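You operate a simulated robot arm through the tools that you are given. There is no shell and no other tool.

The job below is to be done with a simulated robot arm. You get a single attempt, and the scene is never put back.

Task
Open the door of the drawer unit, take the spoon pot on the door end of the table and put it away on the bottom shelf of the drawer unit and shut the door again. Take the boiled egg and put it in the green pet bowl. Open the fridge door, put the green apple from the middle fridge shelf on the top of the larder unit, then shut the door. Push the sink cupboard door by the washer shut. Close the soap drawer. Put the egg cup in the purple bowl. Fetch the white vest and set it on the top of the larder unit. Do these in any order. Set down upright: spoon pot, egg cup.

It is judged by the outcome, as a careful person would: the job done as asked, and still so three seconds after it is handed in. It fails if anything else is knocked over, pushed out of place, dropped, spilled or broken.

Robot
A 7-joint arm with a two-finger parallel gripper on a trunk, on a base that moves. Base frame: it is fixed to the floor where the robot stands at the start and does not move with it; the origin is under the middle of the robot, x ahead of it, y to its left, z up. Lengths are in m, angles in degrees, forces in N, time in s.
With the tool pointing down near the work surface it reaches from about 0.12 to 0.52 m from the robot's upright axis, wherever it stands. Its first joint turns from -166.0 to 166.0 degrees. Places, roughly: boiled egg (5x5x6 cm) [-3.3, 0.8, 0.5]; bottom shelf of the drawer unit [0.5, 0.4, 0.2]; door of the drawer unit [0.3, 0.2, 0.4]; egg cup (6x6x6 cm) [-3.5, 1.3, 0.5]; fridge door [-0.1, 0.7, 1.5]; green apple (7x7x6 cm) [0.1, 0.9, 1.5]; green pet bowl (15x15x5 cm) [-3, 0.4, 0.9]; purple bowl (15x15x6 cm) [-3.8, 1.8, 0.5]; sink cupboard door by the washer [0.2, -1.2, 0.5]; soap drawer [0, -1.5, 0.8]; spoon pot (10x10x13 cm) [-1.6, 0.3, 0.8]; top of the larder unit [-4.1, 2.2, 0.9]; white vest [-1.5, 2.75, 1]. Payload 1.57 kg.
The tool frame sits at the grasp point between the pads (the TCP): z along the fingers, y along the line on which they close. The tips reach 0.03 m beyond it. Largest opening 0.08 m; finger width 0.017, thickness 0.012; the body of the gripper, 0.04 by 0.082 m, starts 0.08 m behind the TCP.
Orientation is told as [roll, pitch, yaw] about the base's x, y, z axes, in that order, counted from this pose: with the fingers straight down and closing along the base's y, the tool's x points along the base's -x, its y along +y and its z along -z.

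Tools
- The arm moves only by the tool drive_tool. Its arguments are lists of equal length, an entry for each row: "hand": the closure in counts, from 0 (fully open) to 255 (shut); "linear": the shift along the tool's x, y, z in m, a list of three; "rot": the turn, a rotation vector about the tool's x, y, z in rad, a list of three. In form: {"hand": [hand, ...], "linear": [[x, y, z], ...], "rot": [[ax, ay, az], ...]}. A call has 1 to 20 rows; each row shifts and turns the commanded pose from where the row before left it, along the tool's axes as they then stand. Rows are played at 5 a second. More than 0.05 m and 8.6 degrees between two rows, or a gripper value outside its range, and nothing of the call is played. A pose out of reach is approached as far as the arm can. The call stops where the force on the tool passes 40 N (or 10 N more than at its start, if that is more) or the arm is blocked; 0.2 s more then pass. The fingers move at their own pace (about 0.072 m/s each) and stop on an object; they squeeze with about 28 N. The grip force told is the motor's: it shows also when the fingers shut on nothing. Time passes only in rows, and 0.2 s behind the last, so rows that do not move let the fingers close. It gives the time, the measured TCP pose, the force on the tool (base axes), the opening and the grip force at its end, in the units of the frame above (readings bear some noise), with the torque about the TCP (base axes, N m) and any sound that the robot's microphone picked up.
- Cameras (640 x 400 px; columns grow to the right, rows downward): "scene" is now at [-0.0348, 0.1829, 1.5637]; the picture's right is [0.67, -0.74, 0.00], its down [-0.65, -0.58, -0.48] and it looks along [0.36, 0.32, -0.87] (base axes); focal length 214 px, centre (320, 200). "wrist" rides on the gripper at [0.072, -0.007, -0.122] in the tool frame; the picture's right is [0.09, 1.00, 0.00], its down [-0.84, 0.08, -0.54] and it looks along [-0.54, 0.05, 0.84] (tool axes); focal length 238 px, centre (320, 200). There is no depth. A picture from a camera that has moved, and an enlarged one, comes with that camera's place and axes in the base frame and with its lens.
- capture(camera): a new picture of that camera. The clock stands still meanwhile.
- raise_lower(by): slides the trunk up (or, below 0, down) by that many m; the arm and the scene camera ride with it, the base frame stays. It gives what a move gives, with no picture.
- drive_base(legs): drives the robot by 1 to 6 legs, each [ahead, left, turn to the left] in m, m and degrees, along the robot's own axes; the way and the turn of a leg run together, so that a leg with both is an arc; at most 1.5 m and 180 degrees a leg. The arm and the cameras ride along, it lands a little off, and it stops where it bumps. It gives what a move gives.
- pan_tilt(pan, tilt): turns the head with the scene camera to pan (to the left, within 86 degrees either way) and tilt (down, from -29 to 69), counted from straight ahead of the robot. It gives what a move gives.
- inspect(camera, box): a new picture of the part [left, top, right, bottom] of that camera's present view, enlarged. The clock stands still meanwhile.
- job_done(): hands the job in; it is judged then, once.

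Nothing tells you exact positions but the pictures and the camera data. Unless the task says otherwise, let go and move clear before handing in.

The tools are called as name(argument=value, ...) on one line, values as JSON. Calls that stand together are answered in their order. drive_tool: Moves the arm, as the interface text tells. Its arguments: {"type":"object","properties":{"hand":{"type":"array"},"linear":{"type":"array"},"rot":{"type":"array"}},"required":["hand","linear","rot"]} The other tools are called the same way: raise_lower (by) moves the trunk up or down; drive_base (legs) drives the base; pan_tilt (pan, tilt) turns the head that bears the scene camera; capture (camera) takes a picture; inspect (camera, box) takes an enlarged picture of a part of a camera's view; job_done () hands the job in.

At the start:

```text
time: 0.0
position: [-0.0172, 0.3692, 0.9968]
orientation: [-0.4, -0.2, -0.1]
force: [0.2, -0.1, -0.3]
wrist_torque: [-0.02, -0.01, 0.02]
opening: 0.0799
gripper_force: 0.1
trunk travel left (down, up): [-0.4, 0.08]
robot x, y, heading: [0.0009, -0.0026, 0.1]
head pan, tilt (commanded): [41.9, 68.8]
```

scene: 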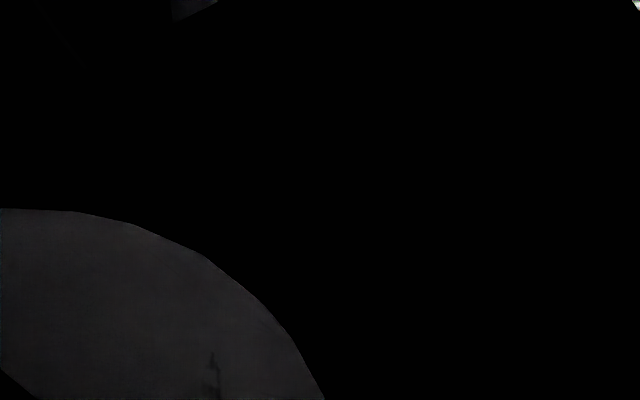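
wrist: 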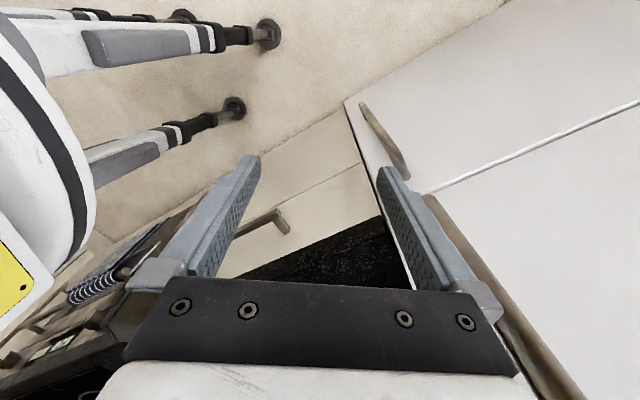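

The scene camera is blocked by the robot's own arm and the wrist camera shows a fridge or cabinet beside me. I'll look around with the head first.

pan_tilt(pan=0, tilt=30)

capture(camera="scene")

pan_tilt(pan=80, tilt=20)

capture(camera="scene")

pan_tilt(pan=-70, tilt=25)

capture(camera="scene")

```text
time: 1.1
position: [-0.0113, 0.3685, 0.995]
orientation: [-0.6, -0.1, -0.8]
force: [-0.4, 0.7, -0.3]
wrist_torque: [-0.02, 0.02, -0.01]
opening: 0.0801
gripper_force: 0.0
trunk travel left (down, up): [-0.4, 0.08]
robot x, y, heading: [-0.0047, 0.0011, 0.1]
head pan, tilt (commanded): [0.0, 30.0]
```

```text
taken
camera scene: at [-0.0183, 0.1715, 1.5719], right [0.45, -0.9, 0.0], down [-0.73, -0.36, -0.58], along [0.52, 0.26, -0.81], focal length 214 px, centre (320, 200)
```

scene: 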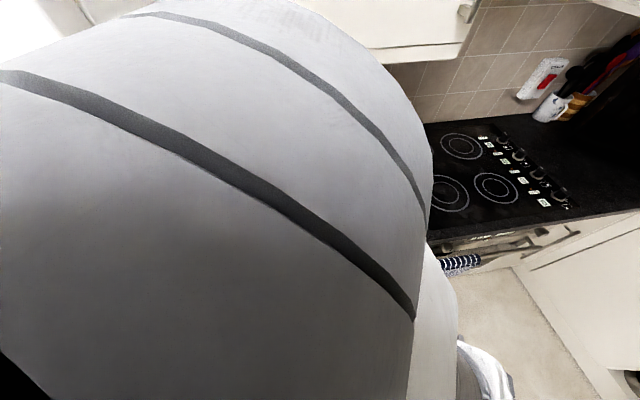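

```text
time: 2.6
position: [-0.0175, 0.3698, 0.9976]
orientation: [-0.4, 0.0, 0.1]
force: [-0.1, -0.2, -0.8]
wrist_torque: [0.02, 0.01, 0.02]
opening: 0.0797
gripper_force: 0.1
trunk travel left (down, up): [-0.4, 0.08]
robot x, y, heading: [0.0002, -0.0014, -0.1]
head pan, tilt (commanded): [80.0, 20.0]
```

```text
taken
camera scene: at [-0.0674, 0.2308, 1.623], right [0.98, -0.17, 0.0], down [-0.06, -0.34, -0.94], along [0.16, 0.93, -0.34], focal length 214 px, centre (320, 200)
```

scene: 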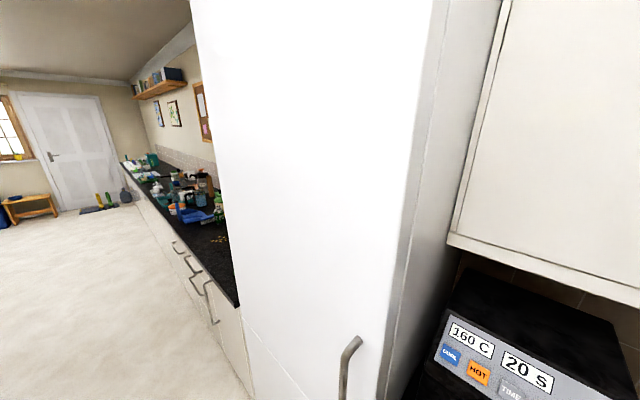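

```text
time: 5.0
position: [-0.0165, 0.3699, 0.9979]
orientation: [-0.5, -0.2, 0.0]
force: [-0.1, 0.1, -0.3]
wrist_torque: [0.0, 0.01, -0.04]
opening: 0.0801
gripper_force: 0.1
trunk travel left (down, up): [-0.4, 0.08]
robot x, y, heading: [-0.0021, -0.0, -0.1]
head pan, tilt (commanded): [-70.0, 25.0]
```

```text
taken
camera scene: at [-0.052, 0.0525, 1.6149], right [-0.94, -0.34, 0.0], down [-0.14, 0.4, -0.91], along [0.31, -0.85, -0.42], focal length 214 px, centre (320, 200)
```

scene: 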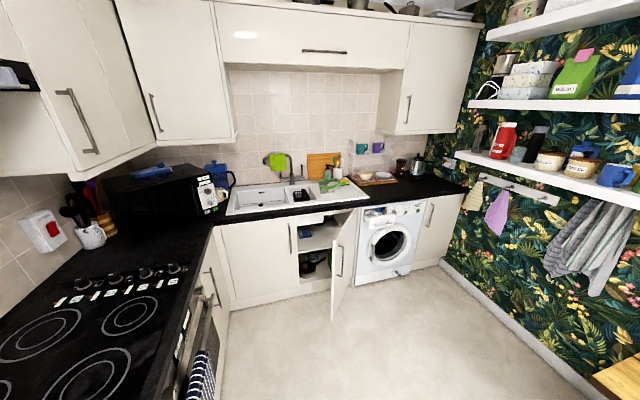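

I see the sink side: an open sink cupboard door next to the washer, whose soap drawer should be on the washer's top left. Next I'll look in the other directions before moving.

inspect(camera="scene", box=[200, 180, 480, 355])

pan_tilt(pan=-20, tilt=40)

drive_tool(hand=[0, 0], linear=[[0, 0, 0], [0, 0, 0]], rot=[[0, 0, 0], [0, 0, 0]])

capture(camera="scene")

pan_tilt(pan=86, tilt=40)

capture(camera="scene")

```text
2.29 times, centred on (340, 268) of scene
camera zoom: at [-0.052, 0.0525, 1.6149], right [-0.94, -0.34, 0.0], down [-0.14, 0.4, -0.91], along [0.31, -0.85, -0.42], focal length 490 px, centre (274, 46)
```

zoom: 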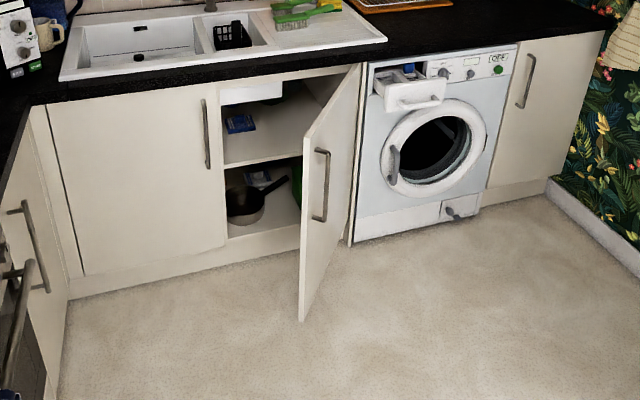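

```text
time: 6.2
position: [-0.0171, 0.3709, 0.9972]
orientation: [-0.3, -0.2, -0.1]
force: [0.0, 0.6, -0.2]
wrist_torque: [0.03, 0.0, 0.01]
opening: 0.0798
gripper_force: 0.0
trunk travel left (down, up): [-0.4, 0.08]
robot x, y, heading: [0.0029, 0.0032, 0.1]
head pan, tilt (commanded): [-20.0, 40.0]
```

```text
time: 6.8
position: [-0.0171, 0.3691, 0.9974]
orientation: [-0.4, 0.0, 0.0]
force: [-0.6, 0.1, 0.6]
wrist_torque: [0.0, 0.01, 0.0]
opening: 0.0801
gripper_force: 0.1
trunk travel left (down, up): [-0.4, 0.08]
robot x, y, heading: [-0.0015, -0.0013, -0.2]
head pan, tilt (commanded): [-20.0, 40.0]
```

```text
taken
camera scene: at [-0.0037, 0.11, 1.5916], right [-0.34, -0.94, 0.0], down [-0.6, 0.22, -0.77], along [0.72, -0.26, -0.64], focal length 214 px, centre (320, 200)
```

scene: 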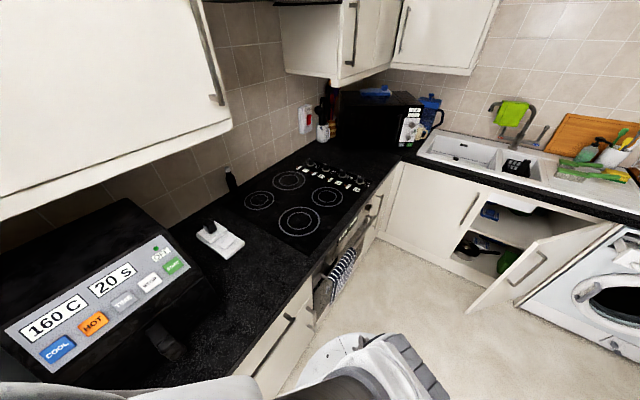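

```text
time: 8.6
position: [-0.0166, 0.3698, 0.9978]
orientation: [-0.4, -0.2, 0.1]
force: [-0.5, -0.3, 0.7]
wrist_torque: [-0.01, 0.02, 0.0]
opening: 0.08
gripper_force: 0.0
trunk travel left (down, up): [-0.4, 0.08]
robot x, y, heading: [0.004, -0.0014, 0.1]
head pan, tilt (commanded): [85.9, 40.0]
```

```text
taken
camera scene: at [-0.0775, 0.2239, 1.5916], right [1.0, -0.07, 0.0], down [-0.05, -0.64, -0.77], along [0.05, 0.76, -0.64], focal length 214 px, centre (320, 200)
```

scene: 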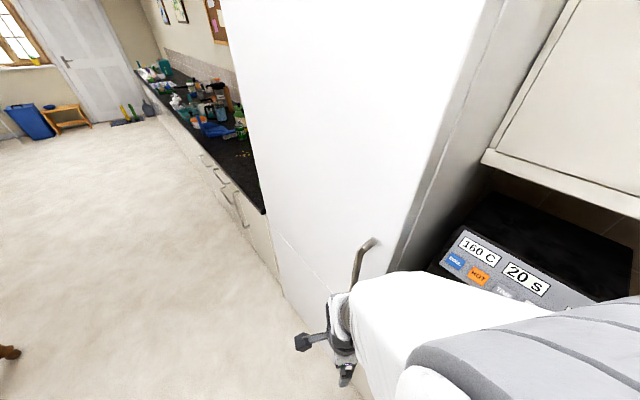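

The kitchen is rotated about 37° relative to my base frame: the hob and fridge line runs along (-0.6, 0.8), and the front edges lie about 0.31 m along (0.8, 0.6). I'll back straight away from the counter into the aisle, then turn to look at the rest of the room.

drive_base(legs=[[-0.24, -0.18, 0]])

pan_tilt(pan=37, tilt=35)

capture(camera="scene")

pan_tilt(pan=86, tilt=30)

capture(camera="scene")

pan_tilt(pan=-86, tilt=35)

drive_tool(hand=[0, 0, 0], linear=[[0, 0, 0], [0, 0, 0], [0, 0, 0]], rot=[[0, 0, 0], [0, 0, 0], [0, 0, 0]])

capture(camera="scene")

```text
time: 10.8
position: [-0.2549, 0.1897, 0.9973]
orientation: [-0.5, -0.1, -0.1]
force: [0.2, 0.2, -0.1]
wrist_torque: [0.0, 0.01, 0.0]
opening: 0.0801
gripper_force: 0.1
trunk travel left (down, up): [-0.4, 0.08]
robot x, y, heading: [-0.2416, -0.1818, -0.2]
head pan, tilt (commanded): [85.9, 40.0]
```

```text
time: 11.9
position: [-0.2563, 0.1905, 0.9964]
orientation: [-0.5, -0.1, -0.3]
force: [0.2, 0.3, -0.3]
wrist_torque: [-0.01, 0.01, 0.02]
opening: 0.0801
gripper_force: 0.0
trunk travel left (down, up): [-0.4, 0.08]
robot x, y, heading: [-0.2379, -0.1782, -0.1]
head pan, tilt (commanded): [37.0, 35.0]
```

```text
taken
camera scene: at [-0.2523, 0.0128, 1.5991], right [0.6, -0.8, 0.0], down [-0.46, -0.34, -0.82], along [0.66, 0.49, -0.57], focal length 214 px, centre (320, 200)
```

scene: 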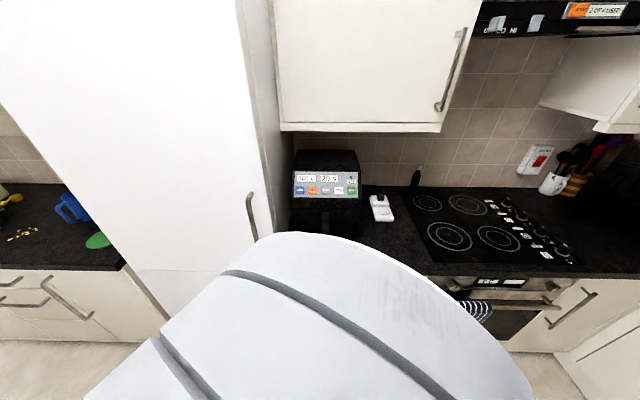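

```text
time: 13.1
position: [-0.256, 0.1888, 0.9969]
orientation: [-0.4, -0.2, -0.1]
force: [-0.2, 0.8, 0.3]
wrist_torque: [0.0, -0.02, 0.03]
opening: 0.0799
gripper_force: 0.2
trunk travel left (down, up): [-0.4, 0.08]
robot x, y, heading: [-0.2439, -0.1785, -0.0]
head pan, tilt (commanded): [85.9, 30.0]
```

```text
taken
camera scene: at [-0.316, 0.0501, 1.6069], right [1.0, -0.07, 0.0], down [-0.04, -0.5, -0.87], along [0.06, 0.86, -0.5], focal length 214 px, centre (320, 200)
```

scene: 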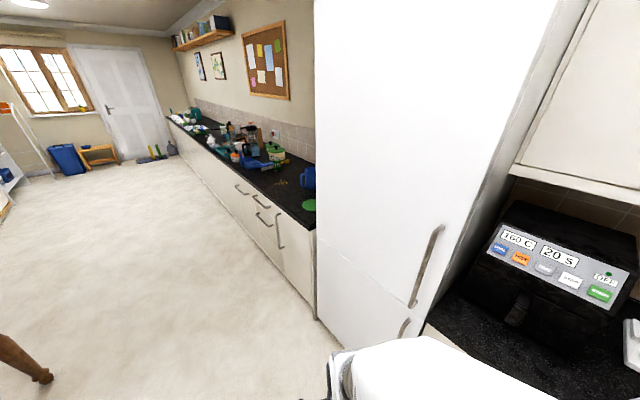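

```text
time: 15.7
position: [-0.2555, 0.1898, 0.9981]
orientation: [-0.5, -0.1, -0.2]
force: [-0.4, 0.9, -0.4]
wrist_torque: [-0.04, 0.03, 0.01]
opening: 0.0798
gripper_force: 0.1
trunk travel left (down, up): [-0.4, 0.08]
robot x, y, heading: [-0.2394, -0.1791, -0.2]
head pan, tilt (commanded): [-85.9, 35.0]
```

```text
time: 16.5
position: [-0.2549, 0.1895, 0.9977]
orientation: [-0.4, -0.1, -0.1]
force: [-0.1, 0.6, -0.1]
wrist_torque: [0.01, 0.01, 0.01]
opening: 0.0797
gripper_force: 0.0
trunk travel left (down, up): [-0.4, 0.08]
robot x, y, heading: [-0.241, -0.1835, 0.0]
head pan, tilt (commanded): [-85.9, 35.0]
```

```text
taken
camera scene: at [-0.3167, -0.128, 1.5992], right [-1.0, -0.07, 0.0], down [-0.04, 0.57, -0.82], along [0.06, -0.82, -0.57], focal length 214 px, centre (320, 200)
```

scene: 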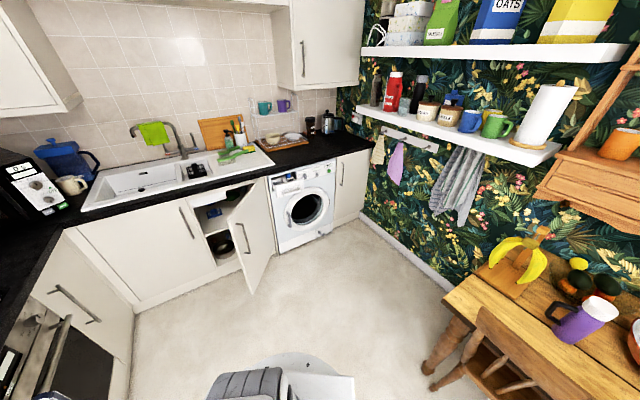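

The table with chairs is along the wallpaper wall, and the aisle is clear. Next I'll swing the arm to the robot's front so the head can see, then turn to face the drawer unit.

drive_tool(hand=[0, 0, 0, 0, 0, 0, 0, 0, 0, 0, 0, 0], linear=[[-0.048, -0.0031, 0], [-0.048, -0.0031, 0], [-0.048, -0.0031, 0], [-0.048, -0.0031, 0], [-0.048, -0.0031, 0], [-0.048, -0.0031, 0], [-0.048, -0.0031, 0], [-0.048, -0.0031, 0], [-0.048, -0.0031, 0], [-0.048, -0.0031, 0], [-0.048, -0.0031, 0], [-0.048, -0.0031, 0]], rot=[[0, 0, 0.13], [0, 0, 0.13], [0, 0, 0.13], [0, 0, 0.13], [0, 0, 0.13], [0, 0, 0.13], [0, 0, 0.13], [0, 0, 0.13], [0, 0, 0.13], [0, 0, 0.13], [0, 0, 0.13], [0, 0, 0.13]])

drive_base(legs=[[0, 0, 36.9]])

pan_tilt(pan=10, tilt=45)

drive_tool(hand=[0, 0, 0], linear=[[0, 0, 0], [0, 0, 0], [0, 0, 0]], rot=[[0, 0, 0], [0, 0, 0], [0, 0, 0]])

capture(camera="scene")

capture(camera="wrist")

```text
time: 19.1
position: [0.1145, -0.1781, 1.0006]
orientation: [0.1, -0.4, -89.6]
force: [0.8, 0.1, -0.6]
wrist_torque: [0.02, -0.02, 0.02]
opening: 0.08
gripper_force: 0.0
trunk travel left (down, up): [-0.4, 0.08]
robot x, y, heading: [-0.2413, -0.1831, 0.2]
head pan, tilt (commanded): [-85.9, 35.0]
```

```text
time: 21.8
position: [0.0418, 0.0337, 1.0]
orientation: [0.0, -0.5, -52.8]
force: [-0.4, 1.1, 0.5]
wrist_torque: [0.02, 0.0, 0.0]
opening: 0.0802
gripper_force: 0.0
trunk travel left (down, up): [-0.4, 0.08]
robot x, y, heading: [-0.2416, -0.1766, 36.7]
head pan, tilt (commanded): [-85.9, 35.0]
```

```text
time: 23.5
position: [0.043, 0.0343, 0.9989]
orientation: [0.1, -0.4, -52.9]
force: [0.1, -0.3, -0.5]
wrist_torque: [-0.02, 0.0, 0.01]
opening: 0.08
gripper_force: 0.1
trunk travel left (down, up): [-0.4, 0.08]
robot x, y, heading: [-0.2394, -0.1803, 36.4]
head pan, tilt (commanded): [10.0, 45.0]
```

```text
time: 24.3
position: [0.0415, 0.0343, 1.0005]
orientation: [0.1, -0.4, -52.9]
force: [0.6, 0.8, -0.1]
wrist_torque: [-0.02, 0.01, -0.02]
opening: 0.08
gripper_force: 0.0
trunk travel left (down, up): [-0.4, 0.08]
robot x, y, heading: [-0.2395, -0.1788, 36.6]
head pan, tilt (commanded): [10.0, 45.0]
```

```text
taken
camera scene: at [-0.3349, -0.0566, 1.5843], right [0.73, -0.69, 0.0], down [-0.49, -0.51, -0.71], along [0.49, 0.51, -0.71], focal length 214 px, centre (320, 200)
```

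scene: 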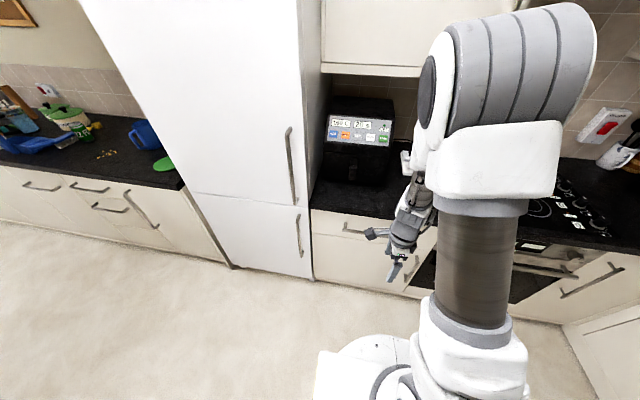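

```text
taken
camera wrist: at [-0.0077, 0.0869, 1.1219], right [0.74, 0.68, 0.0], down [0.57, -0.62, 0.55], along [0.37, -0.4, -0.84], focal length 238 px, centre (320, 200)
```

wrist: 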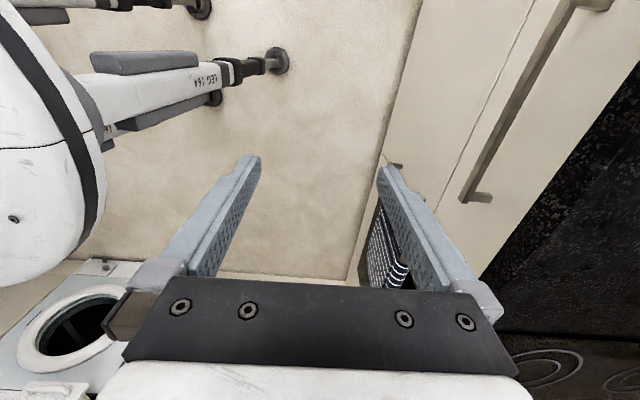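

The drawer unit is just right of the fridge, below the black air-fryer. I'll zoom in on its front and the fridge handles.

inspect(camera="scene", box=[260, 110, 460, 310])

inspect(camera="wrist", box=[320, 0, 640, 300])

```text
2.00 times, centred on (360, 210) of scene
camera zoom: at [-0.3349, -0.0566, 1.5843], right [0.73, -0.69, 0.0], down [-0.49, -0.51, -0.71], along [0.49, 0.51, -0.71], focal length 429 px, centre (240, 180)
```

zoom: 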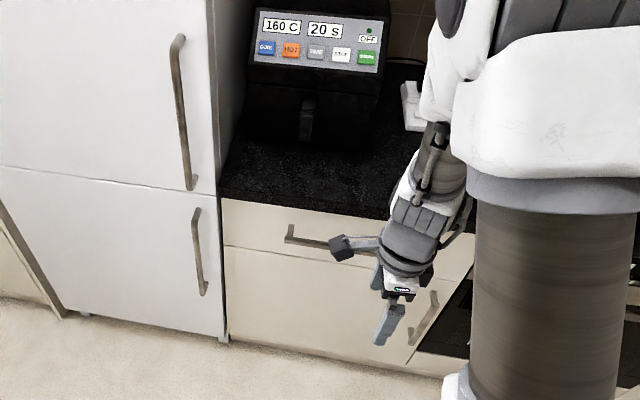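

```text
1.33 times, centred on (480, 150) of wrist
camera zoom: at [-0.0077, 0.0869, 1.1219], right [0.74, 0.68, 0.0], down [0.57, -0.62, 0.55], along [0.37, -0.4, -0.84], focal length 318 px, centre (107, 267)
```

zoom: 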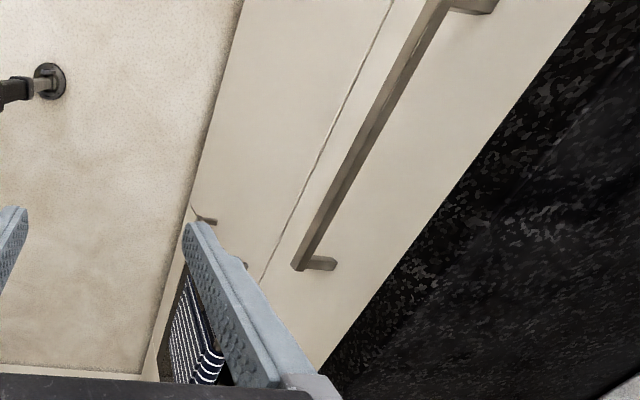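

The door under the drawer has a vertical handle on its right and hinges on the fridge side. It is about 0.6 m wide, spanning s from -0.31 to 0.30 along the counter. I'll back up a bit and turn the gripper to point horizontally forward, to test reach.

drive_base(legs=[[-0.15, -0.25, 0.3]])

drive_tool(hand=[0, 0, 0, 0, 0, 0, 0, 0, 0, 0, 0, 0], linear=[[0, 0, 0], [0, 0, 0], [0, 0, 0], [0, 0, 0], [0, 0, 0], [0, 0, 0], [0, 0, 0], [0, 0, 0], [0, 0, 0], [0, 0, 0], [0, 0, 0], [0, 0, 0]], rot=[[0, 0, 0.131], [0, 0, 0.131], [0, 0, 0.131], [0, 0, 0.131], [0, 0, 0.131], [0, 0, 0.131], [0, 0, 0.131], [0, 0, 0.131], [0, 0, 0.131], [0, 0, 0.131], [0, 0, 0.131], [0, 0, 0.131]])

capture(camera="scene")

```text
time: 26.8
position: [0.067, -0.2539, 1.0007]
orientation: [0.0, -0.5, -52.7]
force: [0.8, -0.7, -0.1]
wrist_torque: [0.01, 0.0, -0.02]
opening: 0.0801
gripper_force: 0.0
trunk travel left (down, up): [-0.4, 0.08]
robot x, y, heading: [-0.2185, -0.4667, 36.8]
head pan, tilt (commanded): [10.0, 45.0]
```

```text
time: 29.4
position: [0.0678, -0.2541, 0.9991]
orientation: [0.4, 0.1, -142.9]
force: [-0.7, 0.7, -0.3]
wrist_torque: [0.02, 0.03, -0.04]
opening: 0.0799
gripper_force: 0.1
trunk travel left (down, up): [-0.4, 0.08]
robot x, y, heading: [-0.2176, -0.4678, 36.6]
head pan, tilt (commanded): [10.0, 45.0]
```

```text
taken
camera scene: at [-0.3097, -0.346, 1.5843], right [0.73, -0.68, 0.0], down [-0.48, -0.52, -0.71], along [0.48, 0.52, -0.71], focal length 214 px, centre (320, 200)
```

scene: 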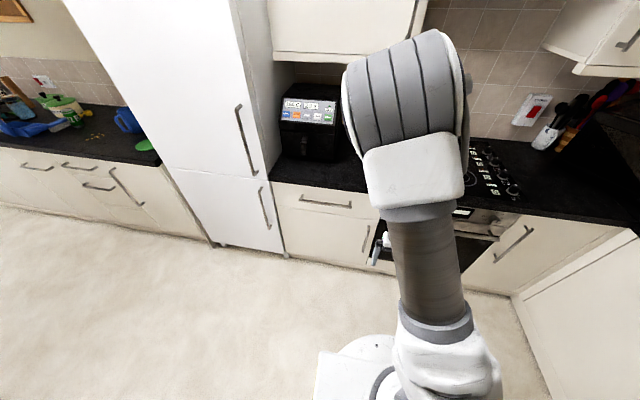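

The door handle is visible near (0.40, 0.01, 0.52). I'll extend slightly and pitch the gripper to horizontal, pointing at the unit.

drive_tool(hand=[0, 0, 0, 0, 0, 0, 0, 0, 0, 0, 0, 0, 0, 0, 0], linear=[[0.03, 0, 0], [0.03, 0, 0], [0.03, 0, 0], [0, 0, 0], [0, 0, 0], [0, 0, 0], [0, 0, 0], [0, 0, 0], [0, 0, 0], [0, 0, 0], [0, 0, 0], [0, 0, 0], [0, 0, 0], [0, 0, 0], [0, 0, 0]], rot=[[0, 0, 0], [0, 0, 0], [0, 0, 0], [0, 0.131, 0], [0, 0.131, 0], [0, 0.131, 0], [0, 0.131, 0], [0, 0.131, 0], [0, 0.131, 0], [0, 0.131, 0], [0, 0.131, 0], [0, 0.131, 0], [0, 0.131, 0], [0, 0.131, 0], [0, 0.131, 0]])

capture(camera="scene")

capture(camera="wrist")

```text
time: 32.6
position: [0.1379, -0.1943, 0.994]
orientation: [-1.7, 49.5, -143.9]
force: [0.5, -1.2, 0.1]
wrist_torque: [0.02, 0.0, -0.02]
opening: 0.08
gripper_force: 0.1
out of reach, approached as far as the arm can: row 6, 7, 11, 12, 13, 14, 15
trunk travel left (down, up): [-0.4, 0.08]
robot x, y, heading: [-0.2157, -0.4678, 36.7]
head pan, tilt (commanded): [10.0, 45.0]
```

```text
taken
camera scene: at [-0.3097, -0.346, 1.5843], right [0.73, -0.68, 0.0], down [-0.48, -0.52, -0.71], along [0.48, 0.52, -0.71], focal length 214 px, centre (320, 200)
```

scene: 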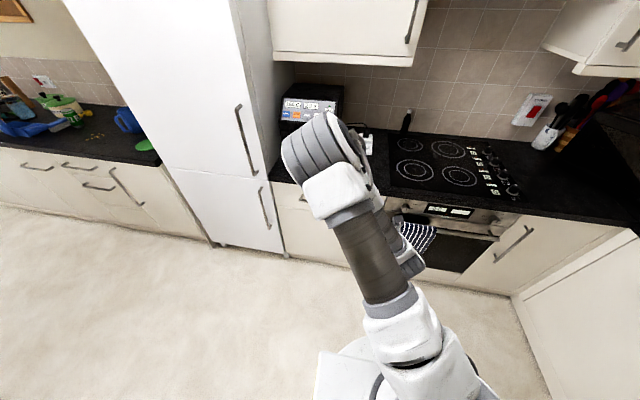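

```text
taken
camera wrist: at [0.0981, -0.2209, 1.1271], right [0.65, -0.75, 0.05], down [-0.71, -0.64, -0.29], along [0.25, 0.15, -0.96], focal length 238 px, centre (320, 200)
```

wrist: 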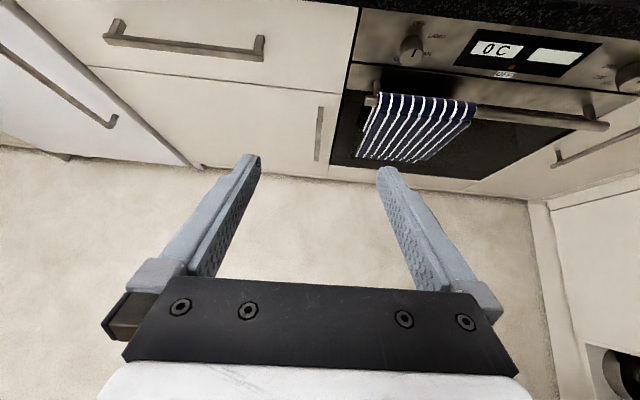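

The arm looks Panda-like: at this close range it only reached about 50° of tilt. A horizontal tool should be reachable further out and with the trunk low, so I'll lower the trunk and test there.

raise_lower(by=-0.4)

drive_tool(hand=[0, 0], linear=[[0, 0, 0], [0, 0, 0]], rot=[[0, 0, 0], [0, 0, 0]])

capture(camera="scene")

capture(camera="wrist")

```text
time: 36.4
position: [0.1381, -0.194, 0.593]
orientation: [-1.8, 49.4, -143.9]
force: [0.4, 0.1, 0.1]
wrist_torque: [-0.02, 0.0, 0.05]
opening: 0.08
gripper_force: 0.0
trunk travel left (down, up): [0.0, 0.48]
robot x, y, heading: [-0.2115, -0.471, 36.7]
head pan, tilt (commanded): [10.0, 45.0]
```

```text
time: 37.0
position: [0.1375, -0.1938, 0.5924]
orientation: [-1.8, 49.5, -143.9]
force: [-0.7, 0.4, -0.6]
wrist_torque: [0.01, 0.03, 0.0]
opening: 0.0802
gripper_force: 0.1
trunk travel left (down, up): [0.0, 0.48]
robot x, y, heading: [-0.2149, -0.465, 36.9]
head pan, tilt (commanded): [10.0, 45.0]
```

```text
taken
camera scene: at [-0.3097, -0.346, 1.1843], right [0.73, -0.68, 0.0], down [-0.48, -0.52, -0.71], along [0.48, 0.52, -0.71], focal length 214 px, centre (320, 200)
```

scene: 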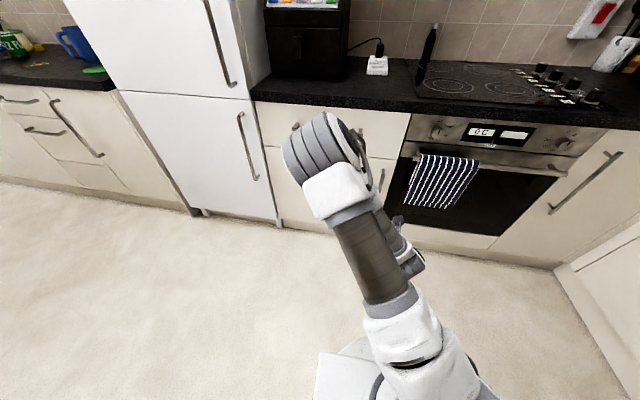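

```text
taken
camera wrist: at [0.0981, -0.2209, 0.7271], right [0.65, -0.75, 0.05], down [-0.71, -0.64, -0.29], along [0.25, 0.15, -0.96], focal length 238 px, centre (320, 200)
```

wrist: 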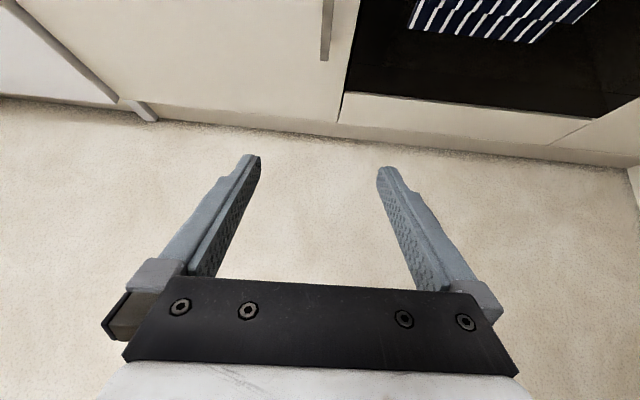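

The handle's lower end is near z=0.37, at s=-0.24. I'll test with a small move which tool axes the commands follow after the unreachable pose.

drive_tool(hand=[0, 0], linear=[[0, 0, 0.04], [0, 0, 0]], rot=[[0, 0, 0], [0, 0, 0]])

```text
time: 37.6
position: [0.1621, -0.1752, 0.5681]
orientation: [-1.8, 49.4, -144.0]
force: [-0.2, -0.2, 0.0]
wrist_torque: [0.0, -0.02, -0.01]
opening: 0.0799
gripper_force: 0.1
trunk travel left (down, up): [0.0, 0.48]
robot x, y, heading: [-0.2147, -0.4689, 37.0]
head pan, tilt (commanded): [10.0, 45.0]
```

Commands restart from the measured pose, which is good. I'll move forward toward the handle and pitch up to horizontal there.

drive_tool(hand=[0, 0, 0, 0, 0, 0, 0, 0, 0, 0, 0], linear=[[0.026, 0, 0.0304], [0.026, 0, 0.0304], [0.026, 0, 0.0304], [0.013, 0, 0.0152], [0, 0, 0], [0, 0, 0], [0, 0, 0], [0, 0, 0], [0, 0, 0], [0, 0, 0], [0, 0, 0]], rot=[[0, 0, 0], [0, 0, 0], [0, 0, 0], [0, 0, 0], [0, 0.12, 0], [0, 0.12, 0], [0, 0.12, 0], [0, 0.12, 0], [0, 0.12, 0], [0, 0.1, 0], [0, 0, 0]])

capture(camera="wrist")

```text
time: 40.0
position: [0.274, -0.091, 0.5669]
orientation: [-2.1, 56.3, -144.3]
force: [-0.4, -0.4, -0.8]
wrist_torque: [0.02, 0.01, 0.02]
opening: 0.08
gripper_force: 0.1
out of reach, approached as far as the arm can: row 6, 7, 8, 9, 10
trunk travel left (down, up): [0.0, 0.48]
robot x, y, heading: [-0.2144, -0.4708, 36.7]
head pan, tilt (commanded): [10.0, 45.0]
```

```text
taken
camera wrist: at [0.2208, -0.1257, 0.6947], right [0.65, -0.76, 0.06], down [-0.68, -0.61, -0.4], along [0.34, 0.22, -0.92], focal length 238 px, centre (320, 200)
```

wrist: 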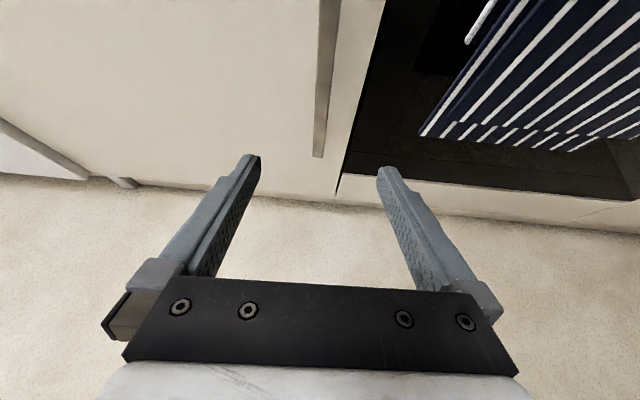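

Tilt is limited to about 56° here, but the vertical bar sits centred between the fingers and can be gripped at this angle. I'll advance most of the way toward it.

drive_tool(hand=[0, 0, 0, 0], linear=[[0.005, 0, 0.03], [0.005, 0, 0.03], [0.005, 0, 0.03], [0.004, 0, 0.03]], rot=[[0, 0, 0], [0, 0, 0], [0, 0, 0], [0, 0, 0]])

capture(camera="wrist")

capture(camera="scene")

```text
time: 41.0
position: [0.3596, -0.0217, 0.5174]
orientation: [-2.1, 56.2, -144.2]
force: [-0.6, -0.2, -0.3]
wrist_torque: [-0.01, -0.01, -0.02]
opening: 0.0799
gripper_force: 0.0
trunk travel left (down, up): [0.0, 0.48]
robot x, y, heading: [-0.2088, -0.4637, 36.9]
head pan, tilt (commanded): [10.0, 45.0]
```

```text
taken
camera wrist: at [0.3078, -0.0576, 0.6448], right [0.65, -0.76, 0.06], down [-0.68, -0.61, -0.4], along [0.34, 0.22, -0.92], focal length 238 px, centre (320, 200)
```

wrist: 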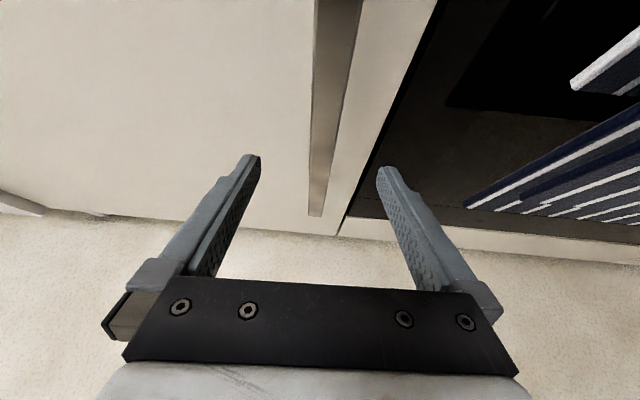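

```text
taken
camera scene: at [-0.3098, -0.3461, 1.1844], right [0.73, -0.68, 0.0], down [-0.48, -0.52, -0.71], along [0.48, 0.52, -0.71], focal length 214 px, centre (320, 200)
```

scene: 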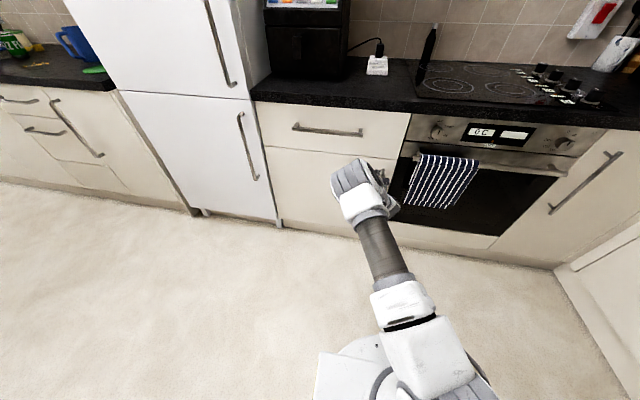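

The bar is between the finger lines and the tips are about at the bar. I'll move forward 2.5 cm and close.

drive_tool(hand=[0, 0, 255, 255, 255, 255, 255], linear=[[0.007, 0, 0.0104], [0.007, 0, 0.0104], [0, 0, 0], [0, 0, 0], [0, 0, 0], [0, 0, 0], [0, 0, 0]], rot=[[0, 0, 0], [0, 0, 0], [0, 0, 0], [0, 0, 0], [0, 0, 0], [0, 0, 0], [0, 0, 0]])

capture(camera="wrist")

```text
time: 42.6
position: [0.3788, -0.0075, 0.5172]
orientation: [-2.0, 56.2, -144.1]
force: [0.2, -0.9, -0.4]
wrist_torque: [-0.77, -0.54, -0.35]
opening: 0.0166
gripper_force: 31.7
trunk travel left (down, up): [0.0, 0.48]
robot x, y, heading: [-0.2153, -0.4691, 36.8]
head pan, tilt (commanded): [10.0, 45.0]
```

```text
taken
camera wrist: at [0.3269, -0.0429, 0.6444], right [0.65, -0.76, 0.06], down [-0.68, -0.61, -0.4], along [0.34, 0.22, -0.92], focal length 238 px, centre (320, 200)
```

wrist: 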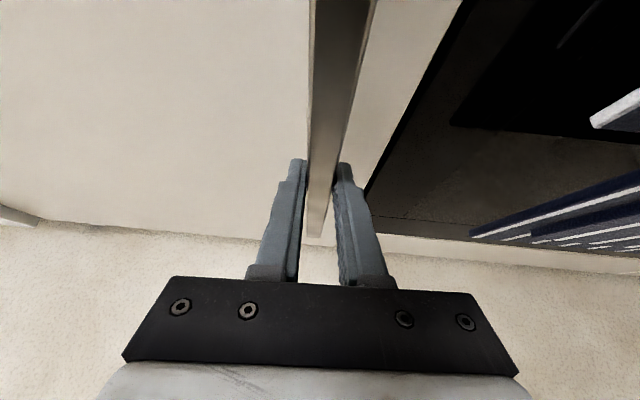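

The bar is firmly gripped, with an opening of 1.7 cm. I'll pull it along the door's arc about the left hinge, rotating the tool with the door.

drive_tool(hand=[255, 255, 255, 255, 255, 255], linear=[[-0.0206, -0.0044, -0.031], [-0.0206, -0.0044, -0.031], [-0.0206, -0.0044, -0.031], [-0.0206, -0.0044, -0.031], [-0.0206, -0.0044, -0.031], [-0.0206, -0.0044, -0.031]], rot=[[-0.058, 0, 0.039], [-0.058, 0, 0.039], [-0.058, 0, 0.039], [-0.058, 0, 0.039], [-0.058, 0, 0.039], [-0.058, 0, 0.039]])

capture(camera="scene")

capture(camera="wrist")

```text
time: 44.0
position: [0.1679, -0.0796, 0.5176]
orientation: [-3.1, 55.8, -168.3]
force: [-4.0, 38.3, 13.3]
wrist_torque: [-0.68, 0.0, -0.07]
opening: 0.0169
gripper_force: 32.1
trunk travel left (down, up): [0.0, 0.48]
robot x, y, heading: [-0.2134, -0.4659, 36.9]
head pan, tilt (commanded): [10.0, 45.0]
```

```text
taken
camera scene: at [-0.3103, -0.3454, 1.1844], right [0.73, -0.68, 0.0], down [-0.48, -0.52, -0.71], along [0.48, 0.52, -0.71], focal length 214 px, centre (320, 200)
```

scene: 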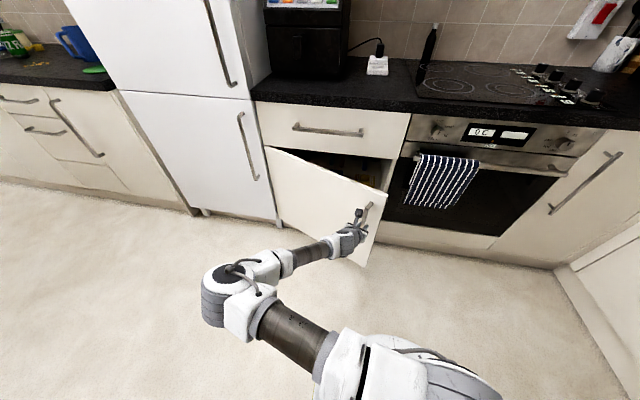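

```text
taken
camera wrist: at [0.1091, -0.0926, 0.6461], right [0.3, -0.95, 0.05], down [-0.87, -0.29, -0.39], along [0.38, 0.08, -0.92], focal length 238 px, centre (320, 200)
```

wrist: 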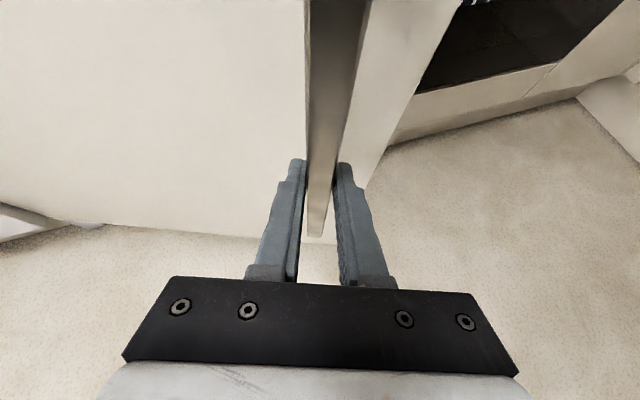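

The door is open about 25° and the arm tracks it well. Some side load suggests the hinge radius is slightly smaller, so I'll continue the arc with a bit more curvature.

drive_tool(hand=[255, 255, 255, 255, 255, 255], linear=[[-0.018, -0.01, -0.028], [-0.0206, -0.006, -0.031], [-0.0206, -0.006, -0.031], [-0.0206, -0.006, -0.031], [-0.0206, -0.006, -0.031], [-0.0206, -0.006, -0.031]], rot=[[-0.058, 0, 0.039], [-0.062, 0, 0.042], [-0.062, 0, 0.042], [-0.062, 0, 0.042], [-0.062, 0, 0.042], [-0.062, 0, 0.042]])

capture(camera="scene")

```text
time: 45.4
position: [-0.0517, -0.0606, 0.5201]
orientation: [-1.1, 55.2, 166.8]
force: [-5.1, -17.8, -24.7]
wrist_torque: [-0.39, 0.32, 0.22]
opening: 0.0158
gripper_force: 31.4
trunk travel left (down, up): [0.0, 0.48]
robot x, y, heading: [-0.2129, -0.4687, 36.6]
head pan, tilt (commanded): [10.0, 45.0]
```

```text
taken
camera scene: at [-0.3095, -0.3458, 1.1839], right [0.73, -0.68, 0.0], down [-0.48, -0.52, -0.71], along [0.48, 0.51, -0.71], focal length 214 px, centre (320, 200)
```

scene: 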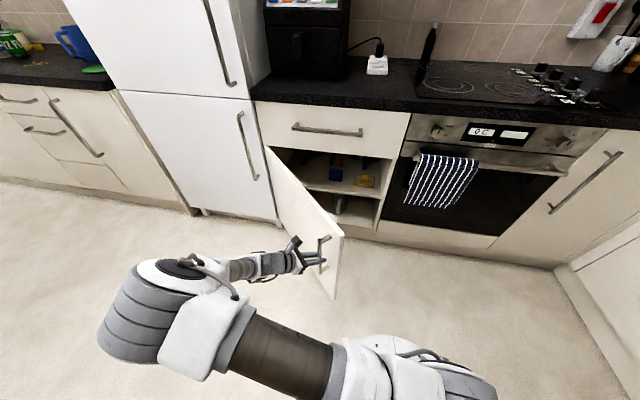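

The door is about 49° open, and its free edge is near s=-0.10, d=-0.12 with the top at z≈0.71. I'll release, back off, raise the trunk, and point the tool down, so I can cross over the door and push it wider from inside.

drive_tool(hand=[0, 0, 0, 0, 0], linear=[[0, 0, 0], [0, 0, 0], [0, 0, 0], [-0.0222, 0, -0.0333], [-0.0222, 0, -0.0333]], rot=[[0, 0, 0], [0, 0, 0], [0, 0, 0], [0, 0, 0], [0, 0, 0]])

raise_lower(by=0.35)

drive_tool(hand=[0, 0, 0, 0, 0, 0, 0, 0], linear=[[0, 0, 0], [0, 0, 0], [0, 0, 0], [0, 0, 0], [0, 0, 0], [0, 0, 0], [0, 0, 0], [0, 0, 0]], rot=[[0, -0.137, 0], [0, -0.137, 0], [0, -0.137, 0], [0, -0.137, 0], [0, -0.137, 0], [0, -0.137, 0], [0, -0.137, 0], [0, 0, 0]])

capture(camera="scene")

```text
time: 46.6
position: [-0.1279, -0.0399, 0.5213]
orientation: [-1.9, 55.3, 166.5]
force: [0.8, 0.6, -0.1]
wrist_torque: [0.0, -0.01, -0.01]
opening: 0.0798
gripper_force: 0.1
trunk travel left (down, up): [0.0, 0.48]
robot x, y, heading: [-0.2123, -0.4658, 36.9]
head pan, tilt (commanded): [10.0, 45.0]
```

```text
time: 50.0
position: [-0.1272, -0.0398, 0.872]
orientation: [-1.9, 55.3, 166.6]
force: [-0.8, -1.1, -0.6]
wrist_torque: [0.0, 0.02, -0.01]
opening: 0.0801
gripper_force: 0.1
trunk travel left (down, up): [-0.35, 0.13]
robot x, y, heading: [-0.2139, -0.4678, 36.8]
head pan, tilt (commanded): [10.0, 45.0]
```

```text
time: 51.8
position: [-0.1277, -0.0403, 0.8717]
orientation: [-1.1, 0.3, 168.1]
force: [-0.5, 0.2, 0.1]
wrist_torque: [0.02, 0.01, 0.01]
opening: 0.0801
gripper_force: 0.0
trunk travel left (down, up): [-0.35, 0.13]
robot x, y, heading: [-0.2099, -0.4681, 37.0]
head pan, tilt (commanded): [10.0, 45.0]
```

```text
taken
camera scene: at [-0.3095, -0.3461, 1.5344], right [0.73, -0.68, 0.0], down [-0.48, -0.52, -0.71], along [0.48, 0.52, -0.71], focal length 214 px, centre (320, 200)
```

scene: 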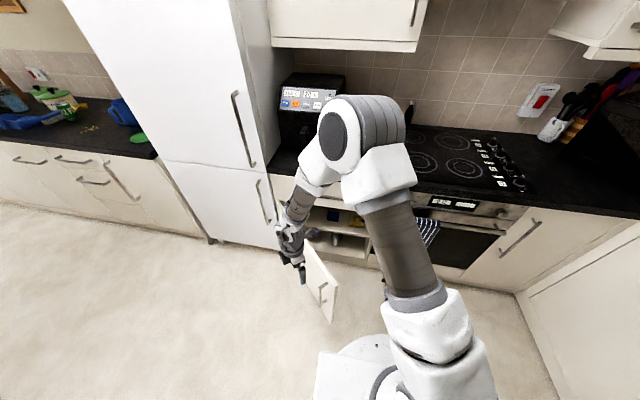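

The tool is now vertical above the door's outer side. I'll move across over the door to its inner side and check before lowering.

drive_tool(hand=[255, 255, 255, 255, 255, 255, 255, 255], linear=[[0.0377, 0.003, 0], [0.0377, 0.003, 0], [0.0377, 0.003, 0], [0.0377, 0.003, 0], [0.0377, 0.003, 0], [0.0377, 0.003, 0], [0.0377, 0.003, 0], [0.0377, 0.003, 0]], rot=[[0, 0, 0], [0, 0, 0], [0, 0, 0], [0, 0, 0], [0, 0, 0], [0, 0, 0], [0, 0, 0], [0, 0, 0]])

pan_tilt(pan=20, tilt=55)

capture(camera="scene")

capture(camera="wrist")

```text
time: 53.6
position: [0.1626, -0.1269, 0.8725]
orientation: [-1.0, 0.4, 168.1]
force: [0.2, -0.4, -0.4]
wrist_torque: [0.01, -0.03, 0.02]
opening: 0.0
gripper_force: 21.2
trunk travel left (down, up): [-0.35, 0.13]
robot x, y, heading: [-0.2146, -0.472, 37.2]
head pan, tilt (commanded): [10.0, 45.0]
```

```text
time: 54.3
position: [0.1621, -0.1277, 0.874]
orientation: [-1.1, 0.5, 168.0]
force: [-0.3, -0.2, -0.1]
wrist_torque: [-0.04, -0.02, 0.01]
opening: 0.0003
gripper_force: 20.8
trunk travel left (down, up): [-0.35, 0.13]
robot x, y, heading: [-0.2184, -0.4657, 36.9]
head pan, tilt (commanded): [20.0, 55.0]
```

```text
taken
camera scene: at [-0.3259, -0.345, 1.521], right [0.84, -0.55, 0.0], down [-0.45, -0.69, -0.57], along [0.31, 0.48, -0.82], focal length 214 px, centre (320, 200)
```

scene: 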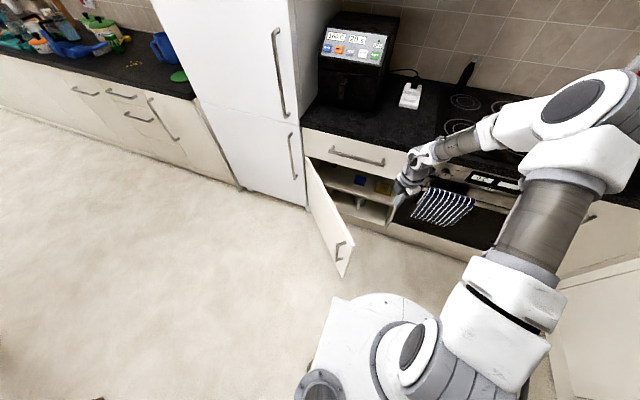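

```text
taken
camera wrist: at [0.2323, -0.1389, 0.996], right [-0.12, -0.99, -0.02], down [-0.84, 0.09, 0.53], along [-0.53, 0.08, -0.84], focal length 238 px, centre (320, 200)
```

wrist: 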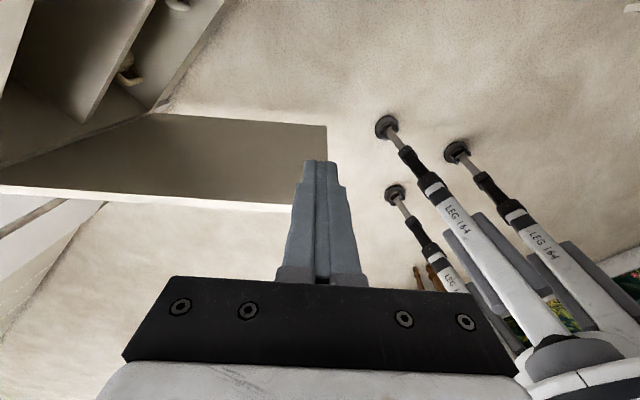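

The door sits at about 49° and my closed fingers are on its inner side, at s=-0.20, d=0.05. I'll lower so the fingers are below the door's top, shift the base left, then sweep left to push it open.

raise_lower(by=-0.27)

drive_base(legs=[[0, 0.22, 0]])

capture(camera="scene")

capture(camera="wrist")

```text
time: 57.1
position: [0.1624, -0.1276, 0.603]
orientation: [-1.0, 0.4, 168.1]
force: [-0.9, 0.3, -0.3]
wrist_torque: [-0.01, 0.02, 0.0]
opening: 0.0
gripper_force: 21.7
trunk travel left (down, up): [-0.08, 0.4]
robot x, y, heading: [-0.2161, -0.4685, 36.8]
head pan, tilt (commanded): [20.0, 55.0]
```

```text
time: 59.4
position: [0.0298, 0.0493, 0.6033]
orientation: [-1.0, 0.5, 168.0]
force: [0.2, 0.8, 0.2]
wrist_torque: [-0.01, -0.01, -0.01]
opening: 0.0
gripper_force: 21.1
trunk travel left (down, up): [-0.08, 0.4]
robot x, y, heading: [-0.3446, -0.2905, 36.7]
head pan, tilt (commanded): [20.0, 55.0]
```

```text
taken
camera scene: at [-0.4588, -0.1673, 1.2509], right [0.84, -0.55, 0.0], down [-0.45, -0.69, -0.57], along [0.31, 0.48, -0.82], focal length 214 px, centre (320, 200)
```

scene: 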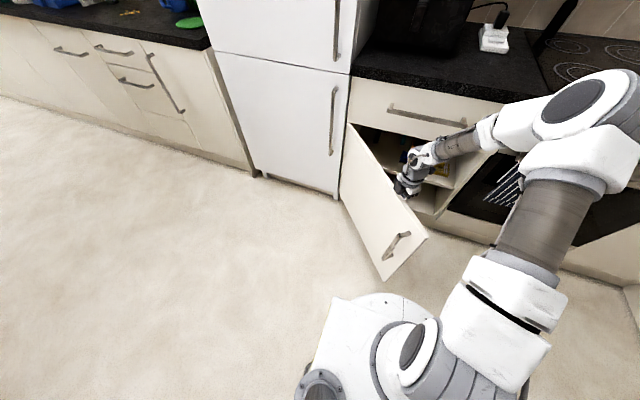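

```text
taken
camera wrist: at [0.0998, 0.0384, 0.7259], right [-0.12, -0.99, -0.02], down [-0.84, 0.09, 0.53], along [-0.53, 0.08, -0.84], focal length 238 px, centre (320, 200)
```

wrist: 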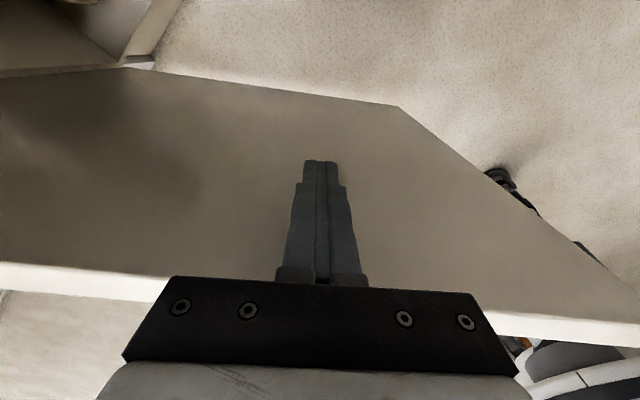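

The fingers are just inside the door. I'll sweep them left and slightly back to swing it fully open.

drive_tool(hand=[255, 255, 255, 255, 255, 255, 255, 255, 255, 255], linear=[[-0.0292, -0.0122, 0], [-0.0292, -0.0122, 0], [-0.0292, -0.0122, 0], [-0.0292, -0.0122, 0], [-0.0292, -0.0122, 0], [-0.0292, -0.0122, 0], [-0.0292, -0.0122, 0], [-0.0292, -0.0122, 0], [-0.0292, -0.0122, 0], [-0.0292, -0.0122, 0]], rot=[[0, 0, 0], [0, 0, 0], [0, 0, 0], [0, 0, 0], [0, 0, 0], [0, 0, 0], [0, 0, 0], [0, 0, 0], [0, 0, 0], [0, 0, 0]])

capture(camera="scene")

```text
time: 59.9
position: [0.0084, 0.0679, 0.6032]
orientation: [-0.8, 1.2, 166.8]
force: [4.5, -0.5, -2.0]
wrist_torque: [0.05, 0.27, -0.06]
opening: 0.0001
gripper_force: 21.5
trunk travel left (down, up): [-0.08, 0.4]
robot x, y, heading: [-0.3473, -0.2848, 36.9]
head pan, tilt (commanded): [20.0, 55.0]
stopped in row 2: the force on the tool passed its limit at 57 N (the readings are from after the stop); the commanded pose is now the measured one
```

```text
taken
camera scene: at [-0.4583, -0.1673, 1.2509], right [0.84, -0.55, 0.0], down [-0.45, -0.68, -0.57], along [0.31, 0.48, -0.82], focal length 214 px, centre (320, 200)
```

scene: 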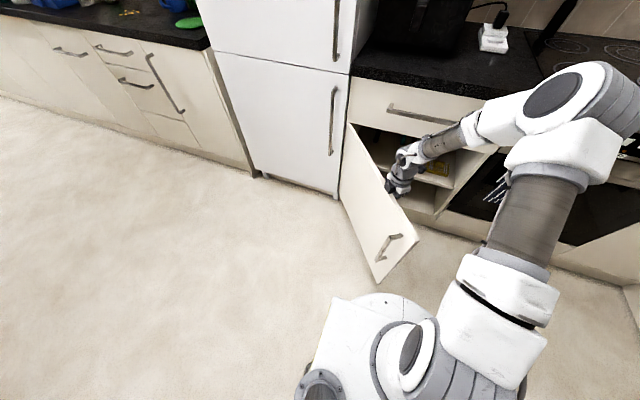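

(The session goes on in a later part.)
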